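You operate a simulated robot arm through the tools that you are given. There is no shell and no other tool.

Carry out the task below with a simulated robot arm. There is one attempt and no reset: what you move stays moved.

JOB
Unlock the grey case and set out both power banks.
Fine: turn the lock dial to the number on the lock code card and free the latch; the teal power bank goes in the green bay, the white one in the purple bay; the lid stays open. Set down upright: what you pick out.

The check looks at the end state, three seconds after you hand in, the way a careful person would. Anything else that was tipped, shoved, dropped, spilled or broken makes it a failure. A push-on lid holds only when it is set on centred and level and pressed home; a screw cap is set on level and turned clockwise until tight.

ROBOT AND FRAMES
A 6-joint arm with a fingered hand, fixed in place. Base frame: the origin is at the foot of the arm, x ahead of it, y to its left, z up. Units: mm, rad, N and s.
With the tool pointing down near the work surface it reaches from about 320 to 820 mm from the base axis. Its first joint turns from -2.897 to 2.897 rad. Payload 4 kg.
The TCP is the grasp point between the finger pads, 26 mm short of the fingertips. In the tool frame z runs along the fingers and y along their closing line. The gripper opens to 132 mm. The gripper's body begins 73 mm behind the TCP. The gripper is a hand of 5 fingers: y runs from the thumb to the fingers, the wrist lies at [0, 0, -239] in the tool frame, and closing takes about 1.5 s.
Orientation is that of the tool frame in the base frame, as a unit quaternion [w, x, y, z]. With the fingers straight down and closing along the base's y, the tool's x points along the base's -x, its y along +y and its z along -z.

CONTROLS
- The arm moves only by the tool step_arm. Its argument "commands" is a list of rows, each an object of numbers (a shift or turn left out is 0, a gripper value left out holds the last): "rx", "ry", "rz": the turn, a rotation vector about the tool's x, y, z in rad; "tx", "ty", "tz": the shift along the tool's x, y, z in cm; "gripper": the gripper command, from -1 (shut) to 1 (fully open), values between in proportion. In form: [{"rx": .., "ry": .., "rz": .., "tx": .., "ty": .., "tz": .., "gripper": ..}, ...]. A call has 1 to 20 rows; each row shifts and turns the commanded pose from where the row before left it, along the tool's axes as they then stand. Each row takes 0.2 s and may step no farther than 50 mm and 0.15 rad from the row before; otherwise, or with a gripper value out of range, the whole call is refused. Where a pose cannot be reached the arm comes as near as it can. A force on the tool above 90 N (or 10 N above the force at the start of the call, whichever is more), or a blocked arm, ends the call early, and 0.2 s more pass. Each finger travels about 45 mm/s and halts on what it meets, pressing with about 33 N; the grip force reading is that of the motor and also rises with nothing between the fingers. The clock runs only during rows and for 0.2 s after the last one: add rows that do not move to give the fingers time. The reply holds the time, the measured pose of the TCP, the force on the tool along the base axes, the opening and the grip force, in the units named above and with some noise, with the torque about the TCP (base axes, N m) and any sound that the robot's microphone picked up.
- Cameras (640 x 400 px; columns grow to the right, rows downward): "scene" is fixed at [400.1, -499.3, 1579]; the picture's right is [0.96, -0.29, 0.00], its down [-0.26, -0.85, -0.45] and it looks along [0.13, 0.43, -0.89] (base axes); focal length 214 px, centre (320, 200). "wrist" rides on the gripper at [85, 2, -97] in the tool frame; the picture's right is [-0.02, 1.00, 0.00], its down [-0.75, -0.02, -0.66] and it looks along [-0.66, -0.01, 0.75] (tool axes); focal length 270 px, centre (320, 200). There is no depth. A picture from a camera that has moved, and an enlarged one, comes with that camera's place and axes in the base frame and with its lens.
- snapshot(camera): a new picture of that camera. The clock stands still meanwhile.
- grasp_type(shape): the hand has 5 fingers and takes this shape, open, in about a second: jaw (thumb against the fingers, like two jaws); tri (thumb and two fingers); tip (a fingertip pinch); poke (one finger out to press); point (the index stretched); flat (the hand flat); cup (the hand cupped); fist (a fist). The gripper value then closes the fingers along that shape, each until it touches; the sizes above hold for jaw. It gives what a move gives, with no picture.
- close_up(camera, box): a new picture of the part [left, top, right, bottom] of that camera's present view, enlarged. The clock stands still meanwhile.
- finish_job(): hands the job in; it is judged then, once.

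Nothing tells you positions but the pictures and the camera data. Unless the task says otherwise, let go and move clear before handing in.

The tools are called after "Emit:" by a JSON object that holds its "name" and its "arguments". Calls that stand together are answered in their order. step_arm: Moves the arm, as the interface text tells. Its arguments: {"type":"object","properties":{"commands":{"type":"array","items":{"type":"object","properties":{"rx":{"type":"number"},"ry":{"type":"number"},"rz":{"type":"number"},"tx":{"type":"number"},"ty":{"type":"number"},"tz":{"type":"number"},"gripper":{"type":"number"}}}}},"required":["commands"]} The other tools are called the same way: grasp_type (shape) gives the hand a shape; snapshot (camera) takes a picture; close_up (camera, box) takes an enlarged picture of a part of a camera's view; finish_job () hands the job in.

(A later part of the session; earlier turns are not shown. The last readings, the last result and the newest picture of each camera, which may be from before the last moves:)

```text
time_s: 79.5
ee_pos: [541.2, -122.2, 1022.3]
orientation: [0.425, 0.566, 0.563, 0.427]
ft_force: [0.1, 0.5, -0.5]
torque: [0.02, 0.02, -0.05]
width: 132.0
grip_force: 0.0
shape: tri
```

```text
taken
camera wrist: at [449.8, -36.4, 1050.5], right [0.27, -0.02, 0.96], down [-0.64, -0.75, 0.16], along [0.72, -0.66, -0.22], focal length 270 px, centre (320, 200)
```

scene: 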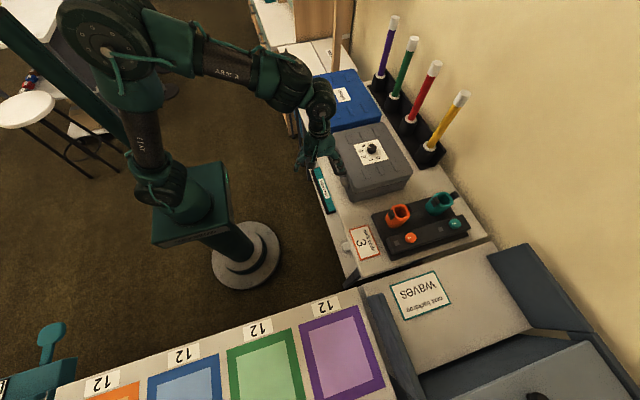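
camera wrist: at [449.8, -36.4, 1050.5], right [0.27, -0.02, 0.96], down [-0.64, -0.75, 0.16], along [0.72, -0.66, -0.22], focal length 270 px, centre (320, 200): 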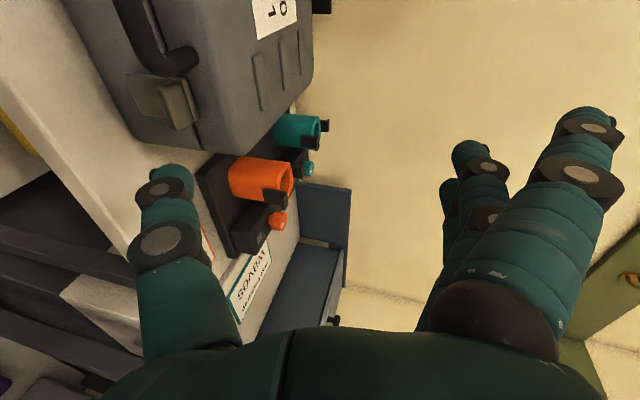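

Emit:
{"name": "step_arm", "arguments": {"commands": [{"rx": -0.15, "gripper": -0.2}, {"tx": 0}, {}, {}, {}, {}, {}]}}

Emit:
{"name": "step_arm", "arguments": {"commands": [{"ty": -3.15, "tz": 0.5}, {"ty": -3.15, "tz": 0.5}, {"ty": -3.15, "tz": 0.5}, {"ty": -3.15, "tz": 0.5}, {"tx": 0}]}}

Emit:
{"name": "snapshot", "arguments": {"camera": "wrist"}}

Emit:
{"name": "close_up", "arguments": {"camera": "scene", "box": [320, 140, 400, 210]}}

```text
time_s: 81.1
ee_pos: [563.1, -131.9, 1021.8]
orientation: [0.467, 0.531, 0.529, 0.468]
ft_force: [0.5, -0.6, 0.2]
torque: [0.0, 0.0, 0.03]
width: 53.7
grip_force: 0.1
shape: tri
out of reach, approached as far as the arm can: row 1
```

```text
time_s: 82.3
ee_pos: [570.6, -131.0, 988.4]
orientation: [0.46, 0.538, 0.537, 0.46]
ft_force: [-0.2, -0.6, -0.6]
torque: [-0.03, 0.01, 0.02]
width: 53.5
grip_force: 0.1
shape: tri
out of reach, approached as far as the arm can: row 1, 2, 3, 4
```

```text
taken
camera wrist: at [476.1, -45.2, 1005.2], right [0.15, -0.02, 0.99], down [-0.65, -0.75, 0.08], along [0.74, -0.66, -0.13], focal length 270 px, centre (320, 200)
```

wrist: 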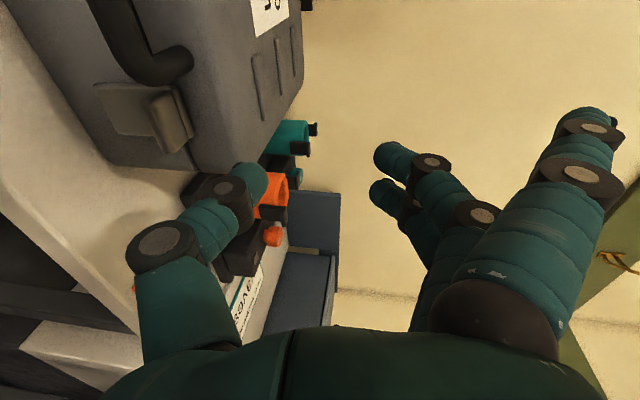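

```text
5.71 times, centred on (360, 175) of scene
camera zoom: at [400.1, -499.3, 1579.0], right [0.96, -0.29, 0.0], down [-0.26, -0.85, -0.45], along [0.13, 0.43, -0.89], focal length 1226 px, centre (91, 343)
```

zoom: 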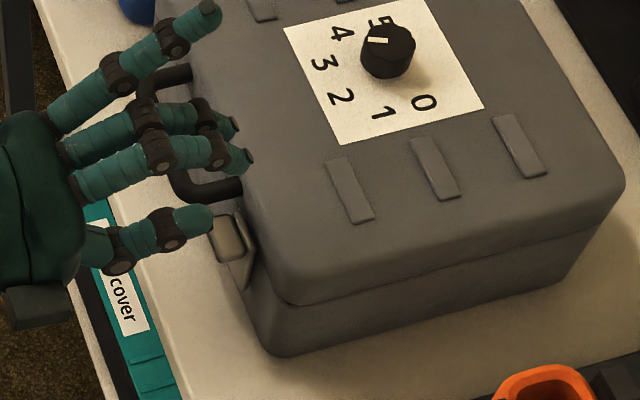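

The arm can't hold the hand horizontal that low. I'll return to the thumb-down pose, but this time close the gripper while pressing so the thumb actively drags the ledge outward.

Emit:
{"name": "step_arm", "arguments": {"commands": [{"ty": 3.0, "gripper": 0.6}, {"rz": -0.143}, {"rz": -0.143}, {"rz": -0.143}, {"rz": -0.143}, {"rz": -0.143}, {"rz": -0.143}, {"rz": -0.143}, {"rz": -0.143}, {"rz": -0.143}, {"rz": -0.143}, {"rz": -0.141}, {"tx": 0}]}}

Emit:
{"name": "step_arm", "arguments": {"commands": [{"ry": 0.1417}, {"ry": 0.1417}, {"ry": 0.1417}, {"ry": 0.1417}, {"ry": 0.1417}, {"ry": 0.1417}, {"ry": 0.1417}, {"ry": 0.1417}, {"ry": 0.1417}, {"ry": 0.1417}, {"rz": -0.134}, {"rz": -0.134}, {"rz": -0.134}, {"rz": -0.134}, {"rz": -0.134}, {"rz": -0.134}, {"rz": -0.134}, {"rz": -0.134}, {"tx": 0}]}}

Emit:
{"name": "grasp_type", "arguments": {"shape": "jaw"}}

Emit:
{"name": "snapshot", "arguments": {"camera": "wrist"}}

```text
time_s: 85.1
ee_pos: [574.4, -131.8, 1017.0]
orientation: [0.662, 0.0, 0.75, 0.001]
ft_force: [-0.4, -0.2, 0.7]
torque: [-0.01, 0.05, -0.02]
width: 105.3
grip_force: 0.1
shape: tri
```

```text
time_s: 89.1
ee_pos: [573.6, -131.1, 1017.0]
orientation: [0.013, -0.51, 0.86, -0.007]
ft_force: [-0.8, -0.7, -0.2]
torque: [-0.02, 0.02, 0.01]
width: 105.6
grip_force: 0.1
shape: tri
```

```text
time_s: 90.0
ee_pos: [574.2, -131.6, 1017.5]
orientation: [0.013, -0.51, 0.86, -0.006]
ft_force: [-0.2, 0.3, 1.1]
torque: [-0.01, 0.0, -0.01]
width: 131.7
grip_force: 0.0
shape: jaw
```

```text
taken
camera wrist: at [529.7, -204.2, 1113.0], right [-0.87, 0.5, -0.02], down [0.36, 0.65, 0.67], along [0.35, 0.57, -0.74], focal length 270 px, centre (320, 200)
```

wrist: 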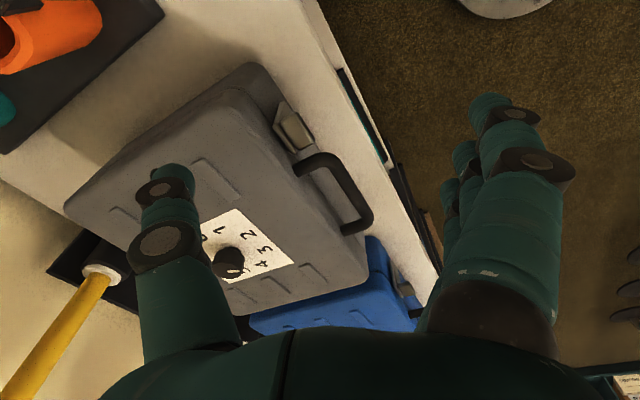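

Emit:
{"name": "step_arm", "arguments": {"commands": [{"rx": -0.024, "ry": 0.016, "gripper": 0.6}, {"tx": -1.3, "ty": 2.48}, {"tx": -1.3, "ty": 2.48}, {"tz": 2.9}, {"tz": 2.9}, {"tz": 2.7}, {"tx": 0}]}}

Emit:
{"name": "snapshot", "arguments": {"camera": "wrist"}}

Emit:
{"name": "close_up", "arguments": {"camera": "scene", "box": [335, 160, 375, 210]}}

```text
time_s: 91.6
ee_pos: [542.2, -83.3, 931.2]
orientation: [-0.001, -0.51, 0.86, 0.0]
ft_force: [0.2, -0.6, 0.0]
torque: [0.03, 0.01, -0.02]
width: 105.7
grip_force: 0.1
shape: jaw
```

```text
taken
camera wrist: at [501.0, -156.9, 1028.4], right [-0.87, 0.5, 0.0], down [0.37, 0.65, 0.66], along [0.33, 0.57, -0.75], focal length 270 px, centre (320, 200)
```

wrist: 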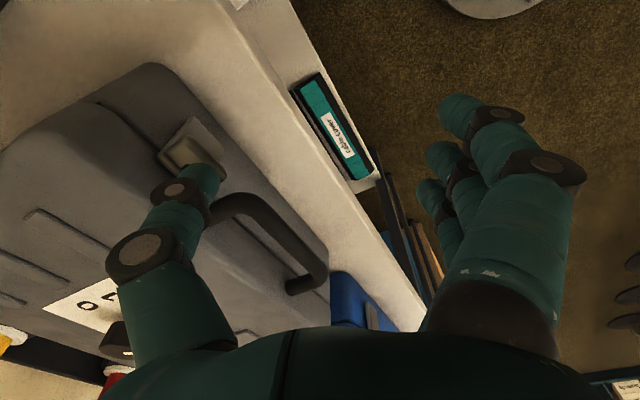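

```text
8.00 times, centred on (355, 185) of scene
camera zoom: at [400.1, -499.3, 1579.0], right [0.96, -0.29, 0.0], down [-0.26, -0.85, -0.45], along [0.13, 0.43, -0.89], focal length 1716 px, centre (40, 320)
```

zoom: 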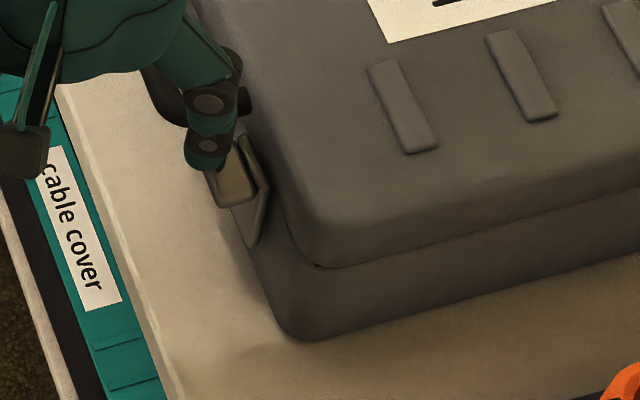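

Emit:
{"name": "step_arm", "arguments": {"commands": [{"tx": -0.29, "ty": -0.53}, {"tz": 0.8}, {"tz": 0.5}, {"tx": 0}]}}

Emit:
{"name": "close_up", "arguments": {"camera": "wrist", "box": [100, 50, 340, 230]}}

Emit:
{"name": "close_up", "arguments": {"camera": "scene", "box": [335, 160, 375, 210]}}

```text
time_s: 92.6
ee_pos: [549.3, -83.8, 919.1]
orientation: [0.0, -0.509, 0.861, -0.001]
ft_force: [-3.4, -0.4, 9.6]
torque: [-0.36, -0.53, -0.12]
width: 105.6
grip_force: 0.1
shape: jaw
```

```text
2.22 times, centred on (220, 140) of wrist
camera zoom: at [507.5, -156.5, 1017.4], right [-0.87, 0.5, 0.0], down [0.37, 0.65, 0.66], along [0.33, 0.57, -0.75], focal length 601 px, centre (542, 333)
```

zoom: 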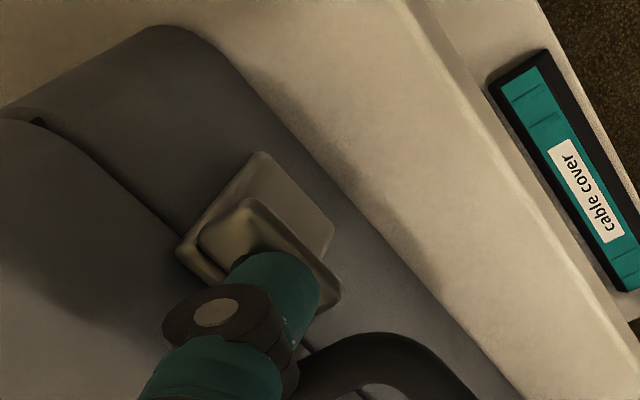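

```text
8.00 times, centred on (355, 185) of scene
camera zoom: at [400.1, -499.3, 1579.0], right [0.96, -0.29, 0.0], down [-0.26, -0.85, -0.45], along [0.13, 0.43, -0.89], focal length 1716 px, centre (40, 320)
```

zoom: 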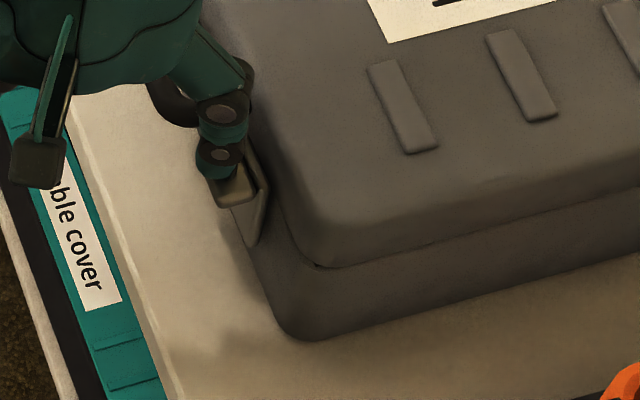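

Emit:
{"name": "step_arm", "arguments": {"commands": [{"tz": 0.2}, {"gripper": 0.45, "tz": 0.1}, {"gripper": 0.3, "tz": 0.15}, {"gripper": 0.15, "tz": 0.15}, {}]}}

Emit:
{"name": "close_up", "arguments": {"camera": "wrist", "box": [100, 50, 340, 230]}}

Emit:
{"name": "close_up", "arguments": {"camera": "scene", "box": [335, 160, 375, 210]}}

```text
time_s: 93.8
ee_pos: [549.2, -84.4, 915.8]
orientation: [0.001, -0.509, 0.861, -0.002]
ft_force: [-10.0, -10.8, 51.5]
torque: [-1.65, -2.95, -0.93]
width: 77.3
grip_force: 0.1
shape: jaw
```

```text
2.22 times, centred on (220, 140) of wrist
camera zoom: at [506.8, -157.3, 1012.9], right [-0.87, 0.5, -0.01], down [0.37, 0.65, 0.66], along [0.33, 0.57, -0.75], focal length 601 px, centre (542, 333)
```

zoom: 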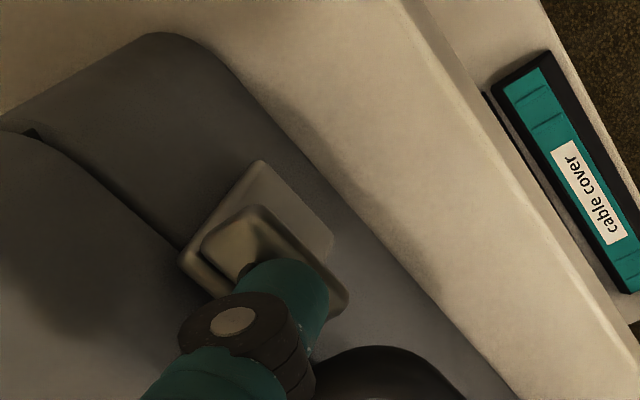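

```text
8.00 times, centred on (355, 185) of scene
camera zoom: at [400.1, -499.3, 1579.0], right [0.96, -0.29, 0.0], down [-0.26, -0.85, -0.45], along [0.13, 0.43, -0.89], focal length 1716 px, centre (40, 320)
```

zoom: 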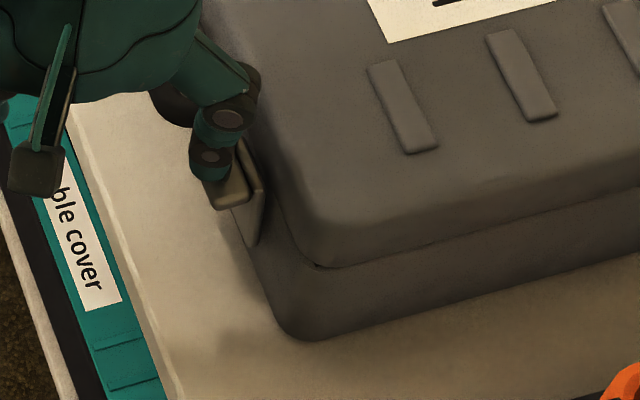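

The latch still hasn't visibly moved at 51 N. I'll keep the pressure and continue closing so the thumb drags further outward, watching the force.

Emit:
{"name": "step_arm", "arguments": {"commands": [{"gripper": 0.0}, {"gripper": -0.15}, {"gripper": -0.3}, {}]}}

Emit:
{"name": "close_up", "arguments": {"camera": "wrist", "box": [140, 50, 380, 230]}}

Emit:
{"name": "close_up", "arguments": {"camera": "scene", "box": [335, 160, 375, 210]}}

```text
time_s: 94.8
ee_pos: [549.0, -84.2, 912.5]
orientation: [-0.001, -0.51, 0.86, 0.0]
ft_force: [-0.1, 0.7, 0.4]
torque: [0.01, 0.0, -0.02]
width: 46.5
grip_force: 0.0
shape: jaw
```

```text
2.22 times, centred on (260, 140) of wrist
camera zoom: at [507.1, -156.3, 1010.2], right [-0.87, 0.5, 0.0], down [0.38, 0.65, 0.66], along [0.33, 0.57, -0.75], focal length 601 px, centre (453, 333)
```

zoom: 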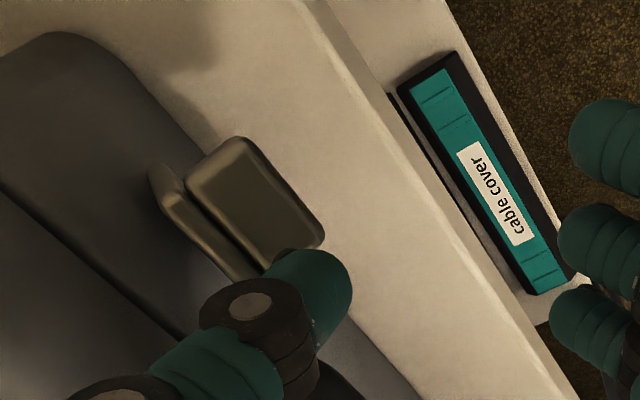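

```text
8.00 times, centred on (355, 185) of scene
camera zoom: at [400.1, -499.3, 1579.0], right [0.96, -0.29, 0.0], down [-0.26, -0.85, -0.45], along [0.13, 0.43, -0.89], focal length 1716 px, centre (40, 320)
```

zoom: 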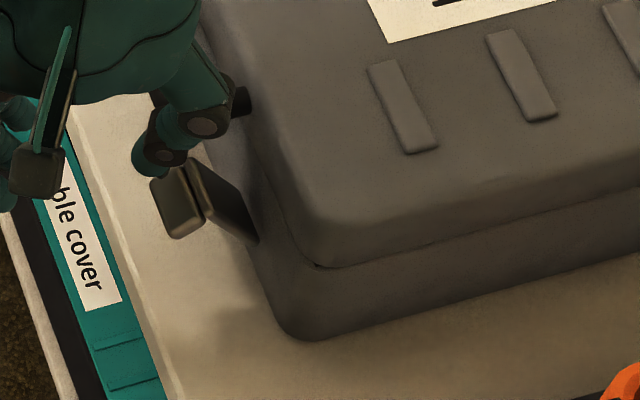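

The latch popped free and swung outward on its bottom hinge. I'll shift the thumb slightly away from the handle and press the latch further down.

Emit:
{"name": "step_arm", "arguments": {"commands": [{"tz": -0.8}, {"tx": 1.02, "ty": -0.22}, {"tz": 1.0}, {"tz": 0.8}, {"tz": 0.8}, {"tz": 0.8}, {"tz": 0.8}, {"tx": 0}]}}

Emit:
{"name": "close_up", "arguments": {"camera": "wrist", "box": [140, 50, 380, 230]}}

Emit:
{"name": "close_up", "arguments": {"camera": "scene", "box": [335, 160, 375, 210]}}

```text
time_s: 96.6
ee_pos: [544.0, -94.5, 878.6]
orientation: [-0.002, -0.51, 0.86, 0.0]
ft_force: [-12.0, -3.9, 0.8]
torque: [-0.09, 0.19, -0.27]
width: 40.9
grip_force: 0.2
shape: jaw
```

```text
2.22 times, centred on (260, 140) of wrist
camera zoom: at [503.5, -167.2, 977.0], right [-0.87, 0.5, 0.0], down [0.38, 0.65, 0.66], along [0.33, 0.57, -0.75], focal length 601 px, centre (453, 333)
```

zoom: 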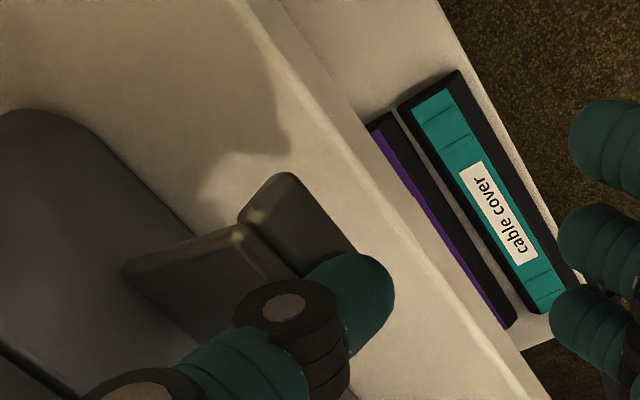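

```text
8.00 times, centred on (355, 185) of scene
camera zoom: at [400.1, -499.3, 1579.0], right [0.96, -0.29, 0.0], down [-0.26, -0.85, -0.45], along [0.13, 0.43, -0.89], focal length 1716 px, centre (40, 320)
```

zoom: 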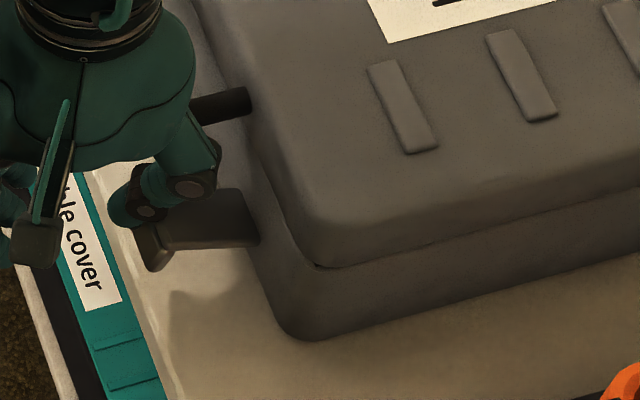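

The latch now lies nearly horizontal, fully out. I'll withdraw upward and check it stays, then plan the lid.

Emit:
{"name": "step_arm", "arguments": {"commands": [{"tz": -1.5}, {"tz": -3.0}, {"tz": -4.0}, {"tz": -4.0}, {"tx": 0}]}}

Emit:
{"name": "snapshot", "arguments": {"camera": "wrist"}}

Emit:
{"name": "close_up", "arguments": {"camera": "scene", "box": [320, 120, 400, 210]}}

```text
time_s: 97.8
ee_pos: [548.4, -94.0, 1005.4]
orientation: [0.0, -0.51, 0.86, 0.0]
ft_force: [0.0, 0.9, 0.2]
torque: [0.0, 0.0, -0.04]
width: 45.9
grip_force: 0.1
shape: jaw
```

```text
taken
camera wrist: at [506.6, -166.0, 1102.1], right [-0.87, 0.5, 0.0], down [0.37, 0.65, 0.66], along [0.33, 0.57, -0.75], focal length 270 px, centre (320, 200)
```

wrist: 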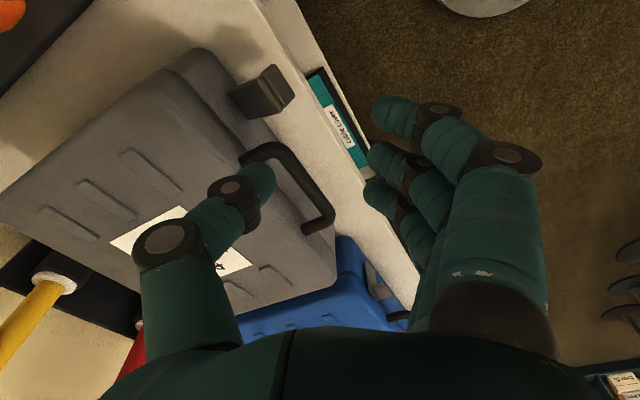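

```text
4.44 times, centred on (360, 165) of scene
camera zoom: at [400.1, -499.3, 1579.0], right [0.96, -0.29, 0.0], down [-0.26, -0.85, -0.45], along [0.13, 0.43, -0.89], focal length 953 px, centre (142, 356)
```

zoom: 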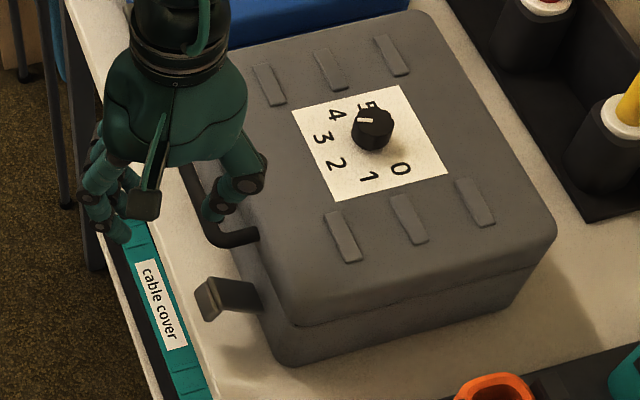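

The latch stays open. Next I'll lift the lid by its handle: the bar is near (597, -33, 895). I'll tilt the hand forward so the thumb fits behind the bar and the fingers in front and below, and approach along the finger direction.

Emit:
{"name": "step_arm", "arguments": {"commands": [{"tx": -2.68, "ty": 1.46, "gripper": -0.42}, {"tx": -2.68, "ty": 1.46}, {"rz": -0.09}, {"rz": -0.09}, {"rx": 0.1186, "ry": -0.0394}, {"rx": 0.1186, "ry": -0.0394}, {"rx": 0.1186, "ry": -0.0394}, {"rx": 0.1186, "ry": -0.0394}, {"tx": 0.155, "ty": 0.46, "tz": 2.6}, {"tx": 0.155, "ty": 0.46, "tz": 2.6}, {"tx": 0}]}}

Emit:
{"name": "snapshot", "arguments": {"camera": "wrist"}}

Emit:
{"name": "close_up", "arguments": {"camera": "scene", "box": [310, 100, 410, 200]}}

```text
time_s: 100.2
ee_pos: [561.8, -33.2, 954.7]
orientation: [0.2, -0.567, 0.786, -0.144]
ft_force: [-0.5, -0.3, 0.4]
torque: [-0.05, 0.01, 0.01]
width: 38.8
grip_force: 0.1
shape: jaw
```

```text
taken
camera wrist: at [491.3, -112.3, 1025.5], right [-0.83, 0.33, -0.45], down [-0.1, 0.71, 0.7], along [0.55, 0.62, -0.56], focal length 270 px, centre (320, 200)
```

wrist: 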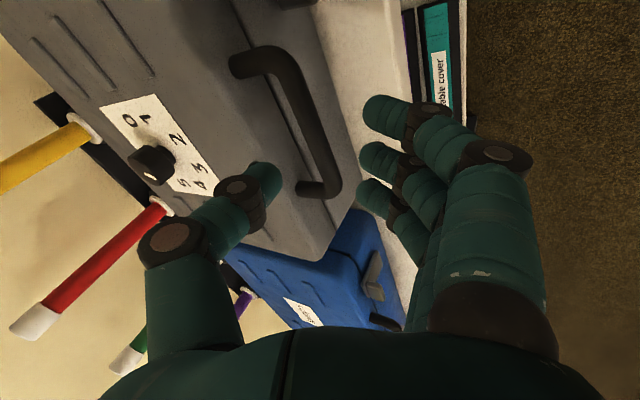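

```text
4.00 times, centred on (360, 150) of scene
camera zoom: at [400.1, -499.3, 1579.0], right [0.96, -0.29, 0.0], down [-0.26, -0.85, -0.45], along [0.13, 0.43, -0.89], focal length 858 px, centre (160, 400)
```

zoom: 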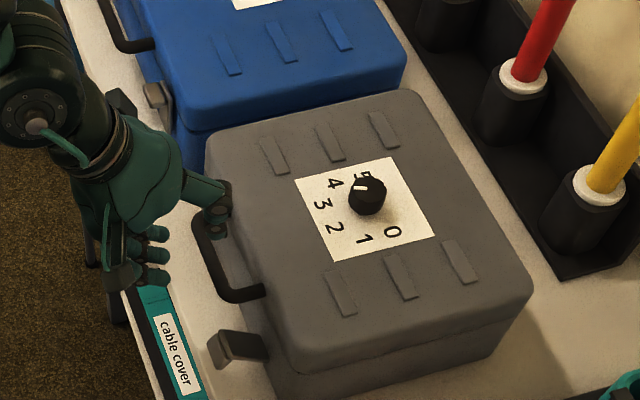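

Emit:
{"name": "step_arm", "arguments": {"commands": [{"tx": -0.05, "ty": -0.15, "tz": 2.0}, {"tx": -0.05, "ty": -0.15, "tz": 2.0}, {"tx": -0.05, "ty": -0.14, "tz": 1.2}, {"tx": 0}]}}

Emit:
{"name": "snapshot", "arguments": {"camera": "wrist"}}

Emit:
{"name": "close_up", "arguments": {"camera": "scene", "box": [330, 130, 400, 200]}}

```text
time_s: 101.2
ee_pos: [592.0, -33.7, 910.2]
orientation: [0.201, -0.568, 0.785, -0.145]
ft_force: [-2.9, 0.7, -1.1]
torque: [-0.01, 0.04, -0.05]
width: 36.7
grip_force: 0.1
shape: jaw
```

```text
taken
camera wrist: at [520.5, -113.3, 981.8], right [-0.83, 0.33, -0.45], down [-0.09, 0.71, 0.7], along [0.55, 0.62, -0.56], focal length 270 px, centre (320, 200)
```

wrist: 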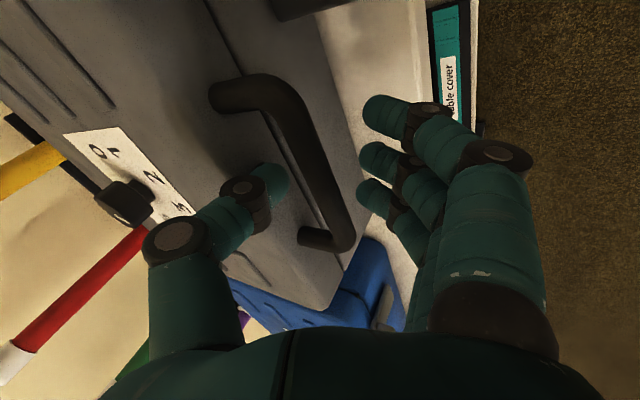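

```text
5.71 times, centred on (365, 165) of scene
camera zoom: at [400.1, -499.3, 1579.0], right [0.96, -0.29, 0.0], down [-0.26, -0.85, -0.45], along [0.13, 0.43, -0.89], focal length 1226 px, centre (63, 400)
```

zoom: 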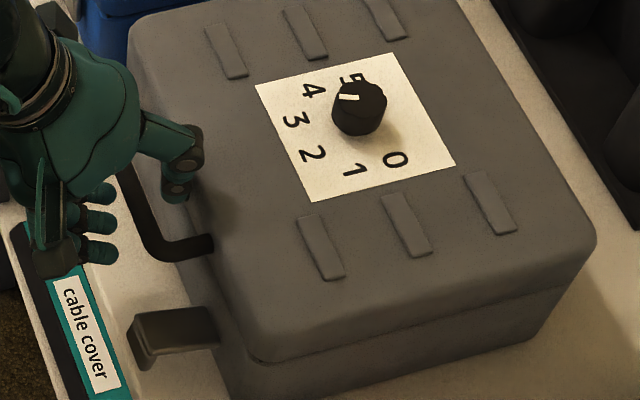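

Emit:
{"name": "step_arm", "arguments": {"commands": [{"ty": 0.3}, {"tz": 0.6}, {"gripper": -0.6}, {"gripper": -0.8}, {"gripper": -1}, {}, {}, {}, {}]}}

Emit:
{"name": "snapshot", "arguments": {"camera": "wrist"}}

Emit:
{"name": "close_up", "arguments": {"camera": "scene", "box": [330, 130, 400, 200]}}

```text
time_s: 103.2
ee_pos: [593.5, -32.7, 904.6]
orientation: [0.201, -0.567, 0.785, -0.145]
ft_force: [17.4, -0.1, -2.9]
torque: [-0.26, -0.04, 0.27]
width: 0.1
grip_force: 33.3
shape: jaw
```

```text
taken
camera wrist: at [522.2, -111.9, 975.3], right [-0.83, 0.33, -0.45], down [-0.1, 0.71, 0.7], along [0.55, 0.62, -0.55], focal length 270 px, centre (320, 200)
```

wrist: 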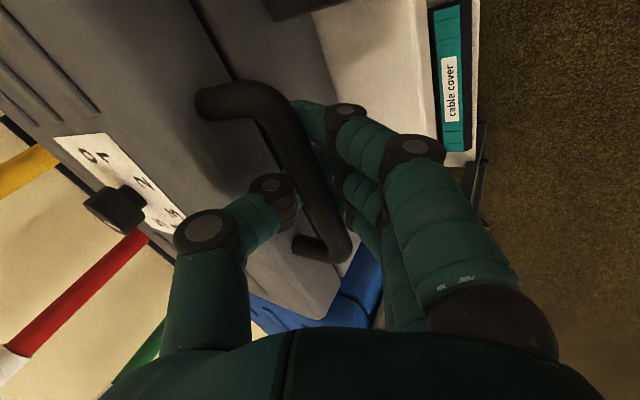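

```text
5.71 times, centred on (365, 165) of scene
camera zoom: at [400.1, -499.3, 1579.0], right [0.96, -0.29, 0.0], down [-0.26, -0.85, -0.45], along [0.13, 0.43, -0.89], focal length 1226 px, centre (63, 400)
```

zoom: 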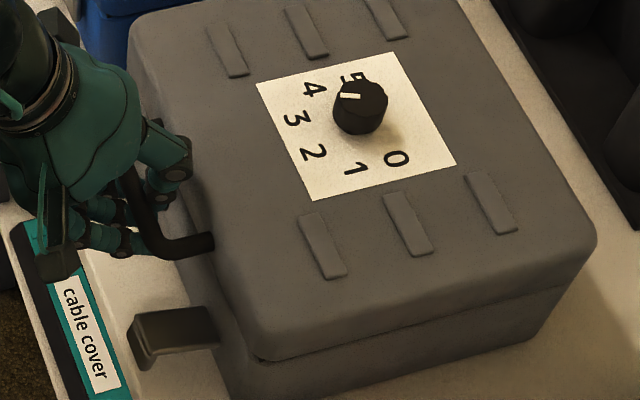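

The fingers have closed around the bar with their tips underneath it. I'll start lifting gently and watch the force.

Emit:
{"name": "step_arm", "arguments": {"commands": [{"tx": -0.12, "ty": -0.35, "tz": -0.37}, {"tx": -0.12, "ty": -0.35, "tz": -0.37}, {"tx": 0}]}}

Emit:
{"name": "close_up", "arguments": {"camera": "scene", "box": [330, 110, 430, 210]}}

```text
time_s: 104.0
ee_pos: [594.7, -33.1, 912.5]
orientation: [0.201, -0.567, 0.785, -0.145]
ft_force: [9.6, -4.5, -4.4]
torque: [-0.22, -0.01, 0.26]
width: 0.0
grip_force: 33.0
shape: jaw
```

```text
4.00 times, centred on (380, 160) of scene
camera zoom: at [400.1, -499.3, 1579.0], right [0.96, -0.29, 0.0], down [-0.26, -0.85, -0.45], along [0.13, 0.43, -0.89], focal length 858 px, centre (80, 360)
```

zoom: 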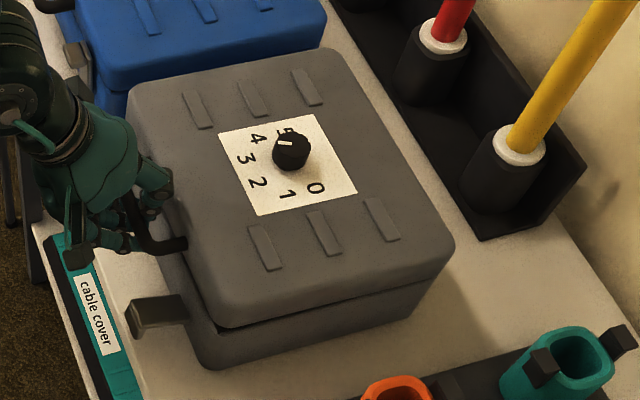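

The lid front is rising with little force. I'll continue along the hinge arc to about 20°.

Emit:
{"name": "step_arm", "arguments": {"commands": [{"tx": -0.231, "ty": -0.696, "tz": -1.022}, {"tx": -0.231, "ty": -0.696, "tz": -1.022}, {"tx": -0.231, "ty": -0.696, "tz": -1.022}, {"tx": -0.26, "ty": -0.785, "tz": -0.836}, {"tx": -0.26, "ty": -0.785, "tz": -0.836}, {"tx": -0.26, "ty": -0.785, "tz": -0.836}, {"tx": -0.26, "ty": -0.785, "tz": -0.836}, {"tx": 0}]}}

Emit:
{"name": "close_up", "arguments": {"camera": "scene", "box": [310, 80, 450, 210]}}

Emit:
{"name": "snapshot", "arguments": {"camera": "wrist"}}

```text
time_s: 105.8
ee_pos: [615.1, -32.8, 997.7]
orientation: [0.201, -0.567, 0.786, -0.144]
ft_force: [43.9, -2.9, -22.7]
torque: [-0.24, 0.18, 0.26]
width: 0.0
grip_force: 32.7
shape: jaw
```

```text
3.08 times, centred on (380, 145) of scene
camera zoom: at [400.1, -499.3, 1579.0], right [0.96, -0.29, 0.0], down [-0.26, -0.85, -0.45], along [0.13, 0.43, -0.89], focal length 660 px, centre (135, 369)
```

zoom: 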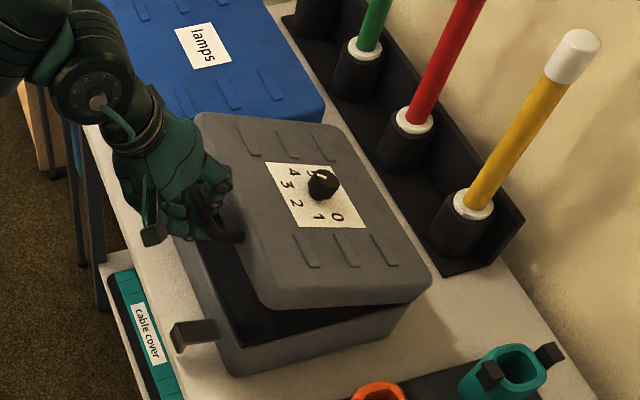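

```text
taken
camera wrist: at [543.9, -111.2, 1068.8], right [-0.83, 0.33, -0.45], down [-0.1, 0.71, 0.7], along [0.55, 0.62, -0.55], focal length 270 px, centre (320, 200)
```

wrist: 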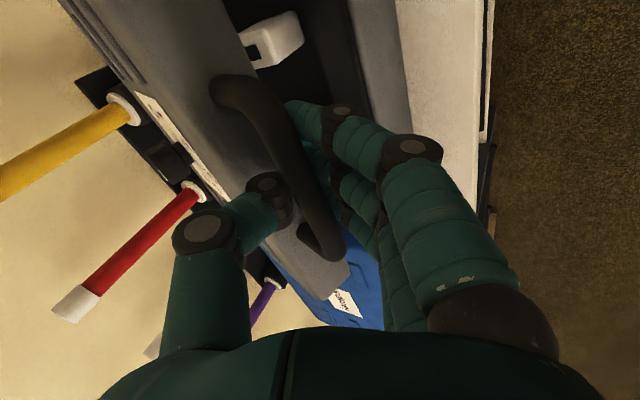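

The lid is up about 20°, but the hand is being pulled toward the hinge with 44 N, so my arc is a little too wide. I'll ease toward the hinge and check that the case hasn't shifted.

Emit:
{"name": "step_arm", "arguments": {"commands": [{"tx": -0.166, "ty": -0.5, "tz": 0.288}, {"tx": 0}]}}

Emit:
{"name": "close_up", "arguments": {"camera": "scene", "box": [340, 150, 400, 210]}}

```text
time_s: 106.4
ee_pos: [617.8, -33.2, 996.2]
orientation: [0.2, -0.568, 0.785, -0.144]
ft_force: [11.3, -2.6, -7.7]
torque: [-0.18, 0.07, 0.28]
width: 0.0
grip_force: 32.5
shape: jaw
```

```text
6.67 times, centred on (370, 180) of scene
camera zoom: at [400.1, -499.3, 1579.0], right [0.96, -0.29, 0.0], down [-0.26, -0.85, -0.45], along [0.13, 0.43, -0.89], focal length 1430 px, centre (-13, 333)
```

zoom: 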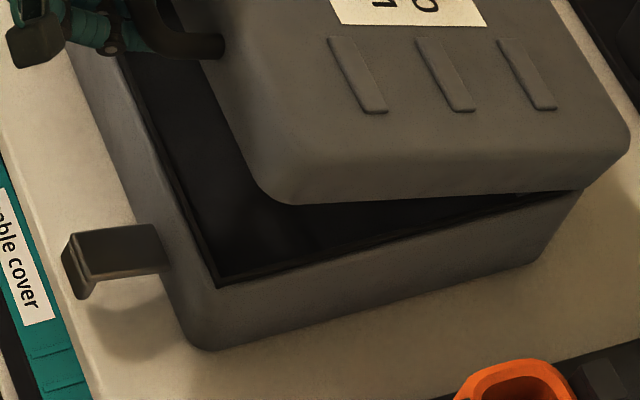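

The case hasn't moved and the force dropped, so the hinge sits a bit lower than I assumed, about (867, 872). I'll continue on the corrected arc.

Emit:
{"name": "step_arm", "arguments": {"commands": [{"tx": -0.31, "ty": -0.937, "tz": -0.604}, {"tx": -0.31, "ty": -0.937, "tz": -0.604}, {"tx": -0.325, "ty": -0.982, "tz": -0.567}, {"tx": -0.325, "ty": -0.982, "tz": -0.567}, {"tx": -0.338, "ty": -1.02, "tz": -0.476}, {"tx": -0.338, "ty": -1.02, "tz": -0.476}, {"tx": 0}]}}

Emit:
{"name": "snapshot", "arguments": {"camera": "wrist"}}

Emit:
{"name": "snapshot", "arguments": {"camera": "scene"}}

```text
time_s: 108.0
ee_pos: [657.1, -32.0, 1054.9]
orientation: [0.201, -0.567, 0.785, -0.144]
ft_force: [6.1, -8.1, -8.3]
torque: [-0.18, 0.09, 0.2]
width: 0.0
grip_force: 32.8
shape: jaw
```

```text
taken
camera wrist: at [586.8, -111.7, 1126.3], right [-0.83, 0.33, -0.45], down [-0.09, 0.71, 0.7], along [0.55, 0.62, -0.56], focal length 270 px, centre (320, 200)
```

wrist: 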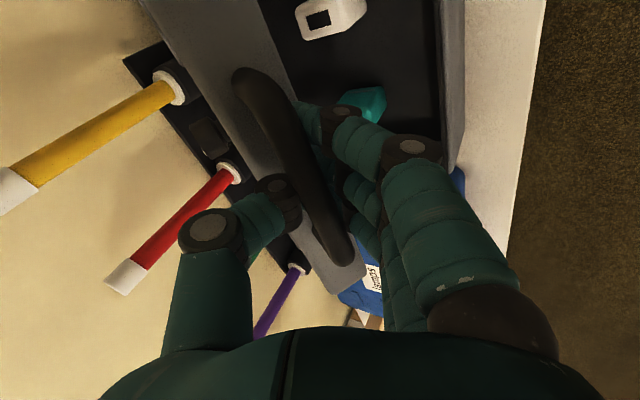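

```text
taken
```

scene: 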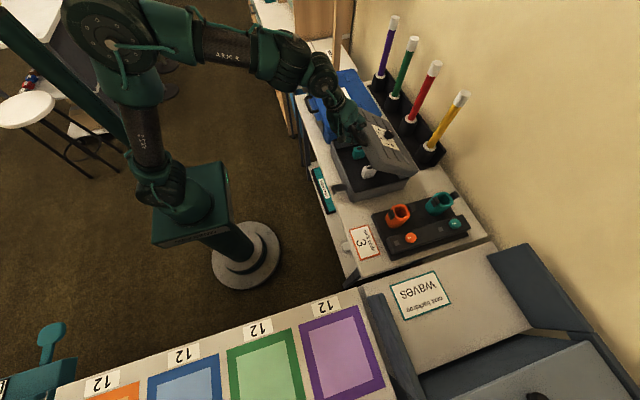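

The force is low and both power banks are visible inside. I'll continue the arc, tilting the hand gradually forward as the lid rises.

Emit:
{"name": "step_arm", "arguments": {"commands": [{"tx": -0.354, "ty": -1.064, "tz": -0.28, "rx": 0.0237, "ry": -0.0079}, {"tx": -0.354, "ty": -1.064, "tz": -0.28, "rx": 0.0237, "ry": -0.0079}, {"tx": -0.354, "ty": -1.064, "tz": -0.28, "rx": 0.0237, "ry": -0.0079}, {"tx": -0.354, "ty": -1.064, "tz": -0.28, "rx": 0.0237, "ry": -0.0079}, {"tx": -0.361, "ty": -1.086, "tz": 0.066, "rx": 0.0356, "ry": -0.0118}, {"tx": -0.361, "ty": -1.086, "tz": 0.066, "rx": 0.0356, "ry": -0.0118}, {"tx": -0.361, "ty": -1.086, "tz": 0.066, "rx": 0.0356, "ry": -0.0118}, {"tx": -0.361, "ty": -1.086, "tz": 0.066, "rx": 0.0356, "ry": -0.0118}, {"tx": 0}]}}

Emit:
{"name": "close_up", "arguments": {"camera": "scene", "box": [310, 60, 470, 210]}}

```text
time_s: 110.0
ee_pos: [729.2, -34.0, 1114.2]
orientation: [0.297, -0.544, 0.755, -0.214]
ft_force: [-1.0, -22.3, -5.3]
torque: [-0.87, 0.61, 0.74]
width: 0.0
grip_force: 32.7
shape: jaw
```

```text
2.67 times, centred on (390, 135) of scene
camera zoom: at [400.1, -499.3, 1579.0], right [0.96, -0.29, 0.0], down [-0.26, -0.85, -0.45], along [0.13, 0.43, -0.89], focal length 572 px, centre (133, 373)
```

zoom: 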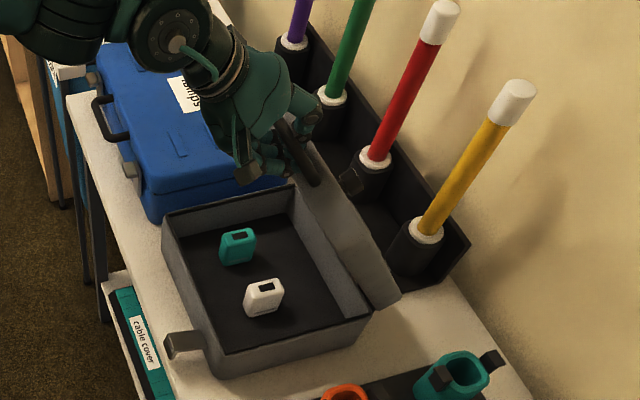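

The lid is past 55° and both power banks stand upright inside. I'll ease a small sideways force and continue up.

Emit:
{"name": "step_arm", "arguments": {"commands": [{"tx": 0.285, "ty": -0.094}, {"tx": -0.334, "ty": -1.005, "tz": 0.438, "rx": 0.0356, "ry": -0.0118}, {"tx": -0.334, "ty": -1.005, "tz": 0.438, "rx": 0.0356, "ry": -0.0118}, {"tx": -0.334, "ty": -1.005, "tz": 0.438, "rx": 0.0356, "ry": -0.0118}, {"tx": -0.334, "ty": -1.005, "tz": 0.438, "rx": 0.0356, "ry": -0.0118}, {"tx": 0}]}}

Emit:
{"name": "close_up", "arguments": {"camera": "scene", "box": [310, 60, 470, 210]}}

Emit:
{"name": "snapshot", "arguments": {"camera": "wrist"}}

```text
time_s: 111.4
ee_pos: [769.7, -34.5, 1132.3]
orientation: [0.353, -0.527, 0.73, -0.255]
ft_force: [-3.5, -11.1, -0.4]
torque: [-0.75, 0.62, 1.13]
width: 0.2
grip_force: 33.3
shape: jaw
```

```text
2.67 times, centred on (390, 135) of scene
camera zoom: at [400.1, -499.3, 1579.0], right [0.96, -0.29, 0.0], down [-0.26, -0.85, -0.45], along [0.13, 0.43, -0.89], focal length 572 px, centre (133, 373)
```

zoom: 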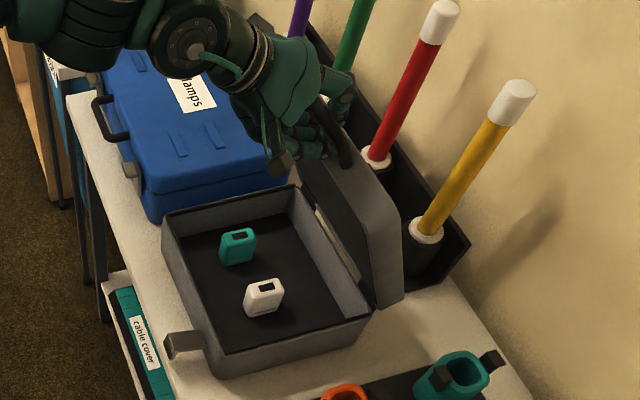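

```text
taken
camera wrist: at [677.1, -114.5, 1170.4], right [-0.59, 0.33, -0.74], down [-0.36, 0.71, 0.61], along [0.73, 0.62, -0.3], focal length 270 px, centre (320, 200)
```

wrist: 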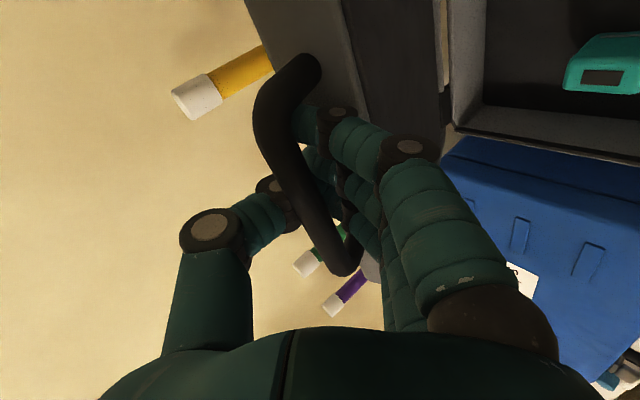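

Emit:
{"name": "step_arm", "arguments": {"commands": [{"tx": 0.1, "ty": -0.03}, {"tx": -0.28, "ty": -0.842, "tz": 0.742, "rx": 0.0237, "ry": -0.0079}, {"tx": -0.28, "ty": -0.842, "tz": 0.742, "rx": 0.0237, "ry": -0.0079}, {"tx": -0.28, "ty": -0.842, "tz": 0.742, "rx": 0.0237, "ry": -0.0079}, {"tx": -0.28, "ty": -0.842, "tz": 0.742, "rx": 0.0237, "ry": -0.0079}, {"tx": 0}]}}

Emit:
{"name": "close_up", "arguments": {"camera": "scene", "box": [310, 60, 470, 210]}}

```text
time_s: 112.8
ee_pos: [813.4, -37.8, 1143.3]
orientation: [0.389, -0.514, 0.711, -0.281]
ft_force: [-4.2, -1.7, 9.5]
torque: [-0.8, 0.61, 1.25]
width: 0.0
grip_force: 32.9
shape: jaw
```

```text
2.67 times, centred on (390, 135) of scene
camera zoom: at [400.1, -499.3, 1579.0], right [0.96, -0.29, 0.0], down [-0.26, -0.85, -0.45], along [0.13, 0.43, -0.89], focal length 572 px, centre (133, 373)
```

zoom: 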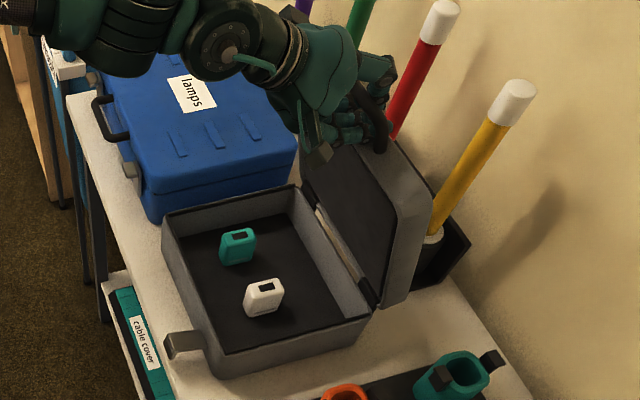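

Emit:
{"name": "step_arm", "arguments": {"commands": [{"tx": -0.205, "ty": -0.618, "tz": 0.964, "rx": 0.0237, "ry": -0.0079}, {"tx": -0.205, "ty": -0.618, "tz": 0.964, "rx": 0.0237, "ry": -0.0079}, {"tx": -0.205, "ty": -0.618, "tz": 0.964, "rx": 0.0237, "ry": -0.0079}, {"tx": -0.205, "ty": -0.618, "tz": 0.964, "rx": 0.0237, "ry": -0.0079}, {"tx": 0}]}}

Emit:
{"name": "close_up", "arguments": {"camera": "scene", "box": [310, 60, 470, 210]}}

```text
time_s: 114.0
ee_pos: [860.6, -36.6, 1147.2]
orientation: [0.425, -0.499, 0.691, -0.306]
ft_force: [-6.8, -2.7, 27.9]
torque: [-1.28, 1.68, 2.93]
width: 0.0
grip_force: 33.1
shape: jaw
```

```text
2.67 times, centred on (390, 135) of scene
camera zoom: at [400.1, -499.3, 1579.0], right [0.96, -0.29, 0.0], down [-0.26, -0.85, -0.45], along [0.13, 0.43, -0.89], focal length 572 px, centre (133, 373)
```

zoom: 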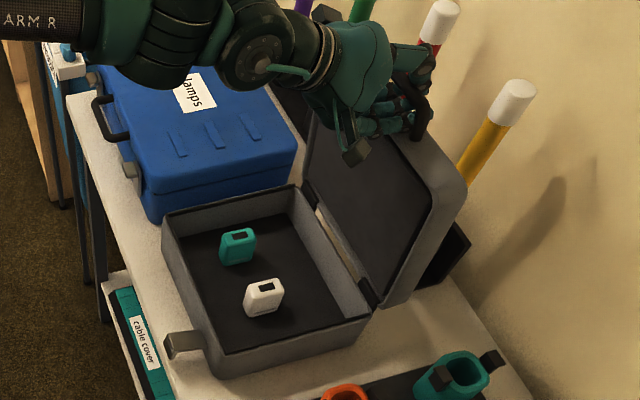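

Emit:
{"name": "step_arm", "arguments": {"commands": [{"tx": -0.084, "ty": -0.254, "tz": -0.136}, {"tx": -0.116, "ty": -0.349, "tz": 0.867}, {"tx": -0.116, "ty": -0.349, "tz": 0.867}, {"tx": 0}]}}

Emit:
{"name": "close_up", "arguments": {"camera": "scene", "box": [310, 60, 470, 210]}}

Emit:
{"name": "snapshot", "arguments": {"camera": "wrist"}}

```text
time_s: 115.0
ee_pos: [877.8, -38.5, 1148.7]
orientation: [0.424, -0.499, 0.691, -0.307]
ft_force: [-5.8, -4.8, 23.6]
torque: [-1.35, 1.95, 2.95]
width: 0.1
grip_force: 33.1
shape: jaw
```

```text
2.67 times, centred on (390, 135) of scene
camera zoom: at [400.1, -499.3, 1579.0], right [0.96, -0.29, 0.0], down [-0.26, -0.85, -0.45], along [0.13, 0.43, -0.89], focal length 572 px, centre (133, 373)
```

zoom: 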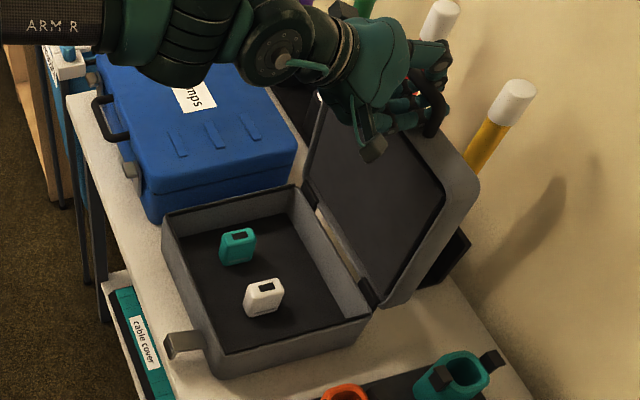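

```text
taken
camera wrist: at [780.2, -116.7, 1167.3], right [-0.43, 0.33, -0.84], down [-0.47, 0.71, 0.52], along [0.77, 0.62, -0.14], focal length 270 px, centre (320, 200)
```

wrist: 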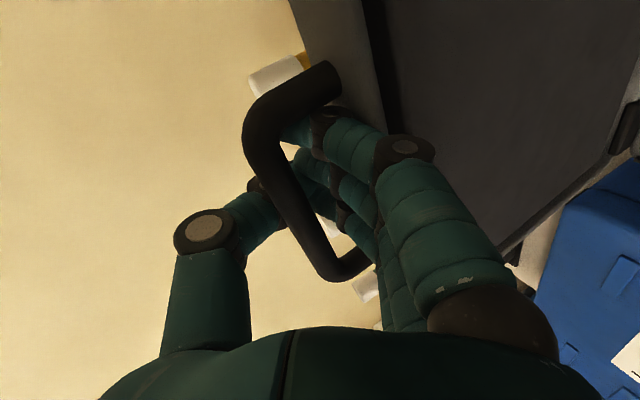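

Emit:
{"name": "step_arm", "arguments": {"commands": [{"tx": -0.134, "ty": -0.404, "tz": 0.838}, {"tx": -0.134, "ty": -0.404, "tz": 0.838}, {"tx": -0.092, "ty": -0.277, "tz": 0.906}, {"tx": 0}]}}

Emit:
{"name": "close_up", "arguments": {"camera": "scene", "box": [310, 60, 470, 210]}}

```text
time_s: 116.0
ee_pos: [905.5, -37.8, 1147.3]
orientation: [0.425, -0.497, 0.691, -0.307]
ft_force: [-3.5, -15.0, 27.5]
torque: [-1.54, 2.49, 2.15]
width: 0.0
grip_force: 32.9
shape: jaw
```

```text
2.67 times, centred on (390, 135) of scene
camera zoom: at [400.1, -499.3, 1579.0], right [0.96, -0.29, 0.0], down [-0.26, -0.85, -0.45], along [0.13, 0.43, -0.89], focal length 572 px, centre (133, 373)
```

zoom: 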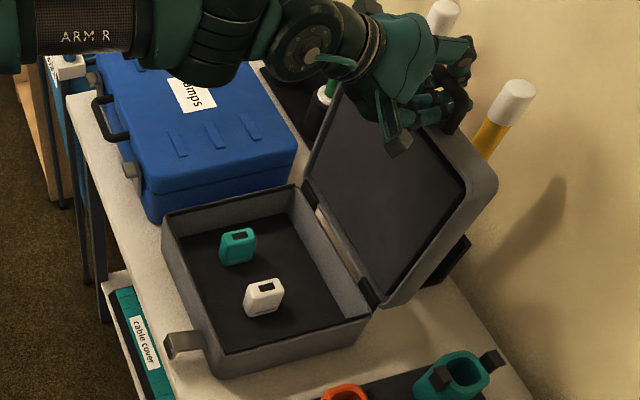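

Emit:
{"name": "step_arm", "arguments": {"commands": [{"tx": -0.08, "ty": -0.24, "tz": 0.78}, {"tx": -0.08, "ty": -0.24, "tz": 0.78}, {"tx": 0}]}}

Emit:
{"name": "close_up", "arguments": {"camera": "scene", "box": [310, 60, 470, 210]}}

Emit:
{"name": "snapshot", "arguments": {"camera": "wrist"}}

```text
time_s: 116.8
ee_pos: [921.7, -37.8, 1147.2]
orientation: [0.424, -0.498, 0.691, -0.307]
ft_force: [-22.8, -22.1, 31.3]
torque: [-1.7, 2.64, 1.91]
width: 0.0
grip_force: 33.3
shape: jaw
```

```text
2.67 times, centred on (390, 135) of scene
camera zoom: at [400.1, -499.3, 1579.0], right [0.96, -0.29, 0.0], down [-0.26, -0.85, -0.45], along [0.13, 0.43, -0.89], focal length 572 px, centre (133, 373)
```

zoom: 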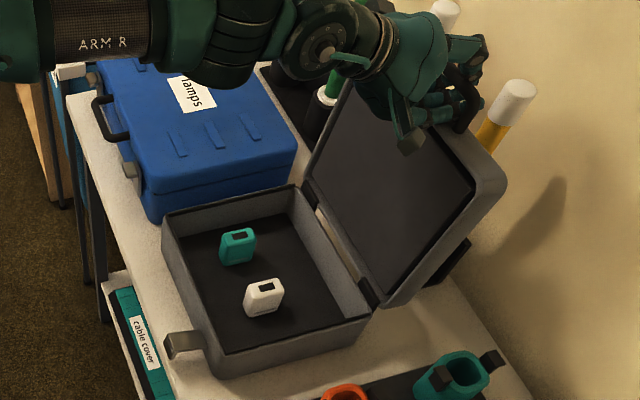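

```text
taken
camera wrist: at [823.2, -117.7, 1165.6], right [-0.42, 0.34, -0.84], down [-0.47, 0.71, 0.52], along [0.77, 0.62, -0.14], focal length 270 px, centre (320, 200)
```

wrist: 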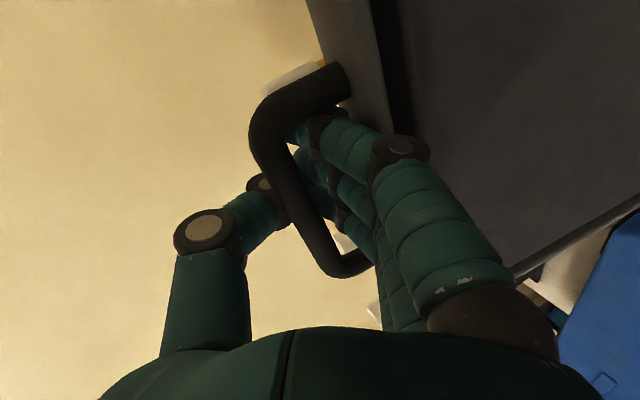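

A resisting force appears, which is likely the lid's open stop at about 98°. I'll open the fingers gently and see whether the lid stays.

Emit:
{"name": "step_arm", "arguments": {"commands": [{"gripper": -0.85}, {"gripper": -0.7}, {"gripper": -0.55}, {"gripper": -0.4}, {}, {}]}}

Emit:
{"name": "close_up", "arguments": {"camera": "scene", "box": [310, 60, 470, 210]}}

Emit:
{"name": "snapshot", "arguments": {"camera": "wrist"}}

```text
time_s: 118.2
ee_pos: [922.2, -42.2, 1157.4]
orientation: [0.43, -0.493, 0.688, -0.314]
ft_force: [5.7, -33.9, 55.2]
torque: [-1.96, 1.54, 1.32]
width: 29.5
grip_force: 0.1
shape: jaw
```

```text
2.67 times, centred on (390, 135) of scene
camera zoom: at [400.1, -499.3, 1579.0], right [0.96, -0.29, 0.0], down [-0.26, -0.85, -0.45], along [0.13, 0.43, -0.89], focal length 572 px, centre (133, 373)
```

zoom: 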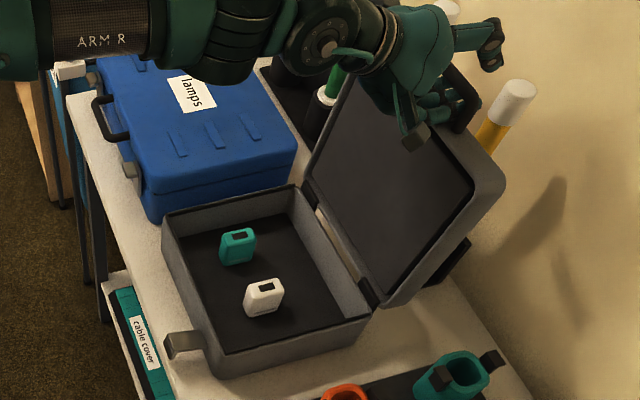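

```text
taken
camera wrist: at [823.5, -120.5, 1173.9], right [-0.41, 0.34, -0.85], down [-0.48, 0.71, 0.51], along [0.78, 0.61, -0.13], focal length 270 px, centre (320, 200)
```

wrist: 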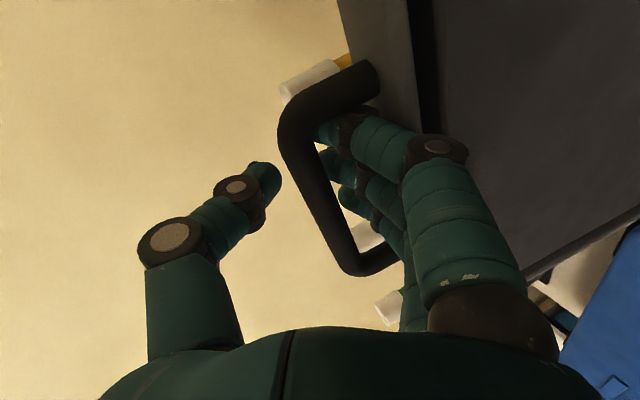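

The lid stays open. The fingers press lightly on the lid edge, so I'll relieve that and draw the fingers straight back out of the handle.

Emit:
{"name": "step_arm", "arguments": {"commands": [{"tx": 0.17, "ty": -0.435, "tz": -0.17}, {"tx": 0.09, "ty": 0.23, "tz": -1.21}, {"tx": 0}]}}

Emit:
{"name": "snapshot", "arguments": {"camera": "wrist"}}

```text
time_s: 119.0
ee_pos: [911.6, -41.6, 1158.5]
orientation: [0.429, -0.496, 0.689, -0.31]
ft_force: [3.5, -25.9, 43.8]
torque: [-1.49, 0.91, 1.09]
width: 30.8
grip_force: 0.1
shape: jaw
```

```text
taken
camera wrist: at [812.3, -121.3, 1176.7], right [-0.41, 0.34, -0.85], down [-0.48, 0.71, 0.52], along [0.77, 0.62, -0.13], focal length 270 px, centre (320, 200)
```

wrist: 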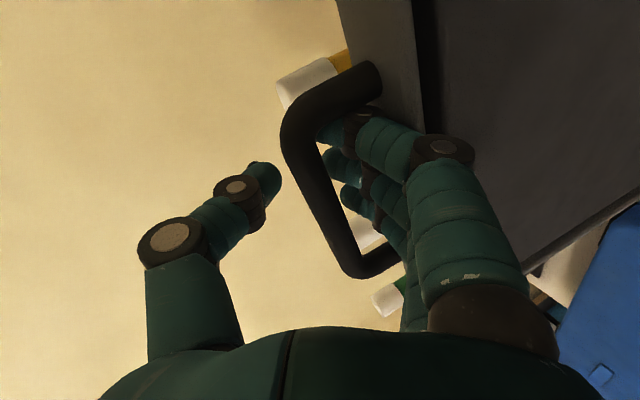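

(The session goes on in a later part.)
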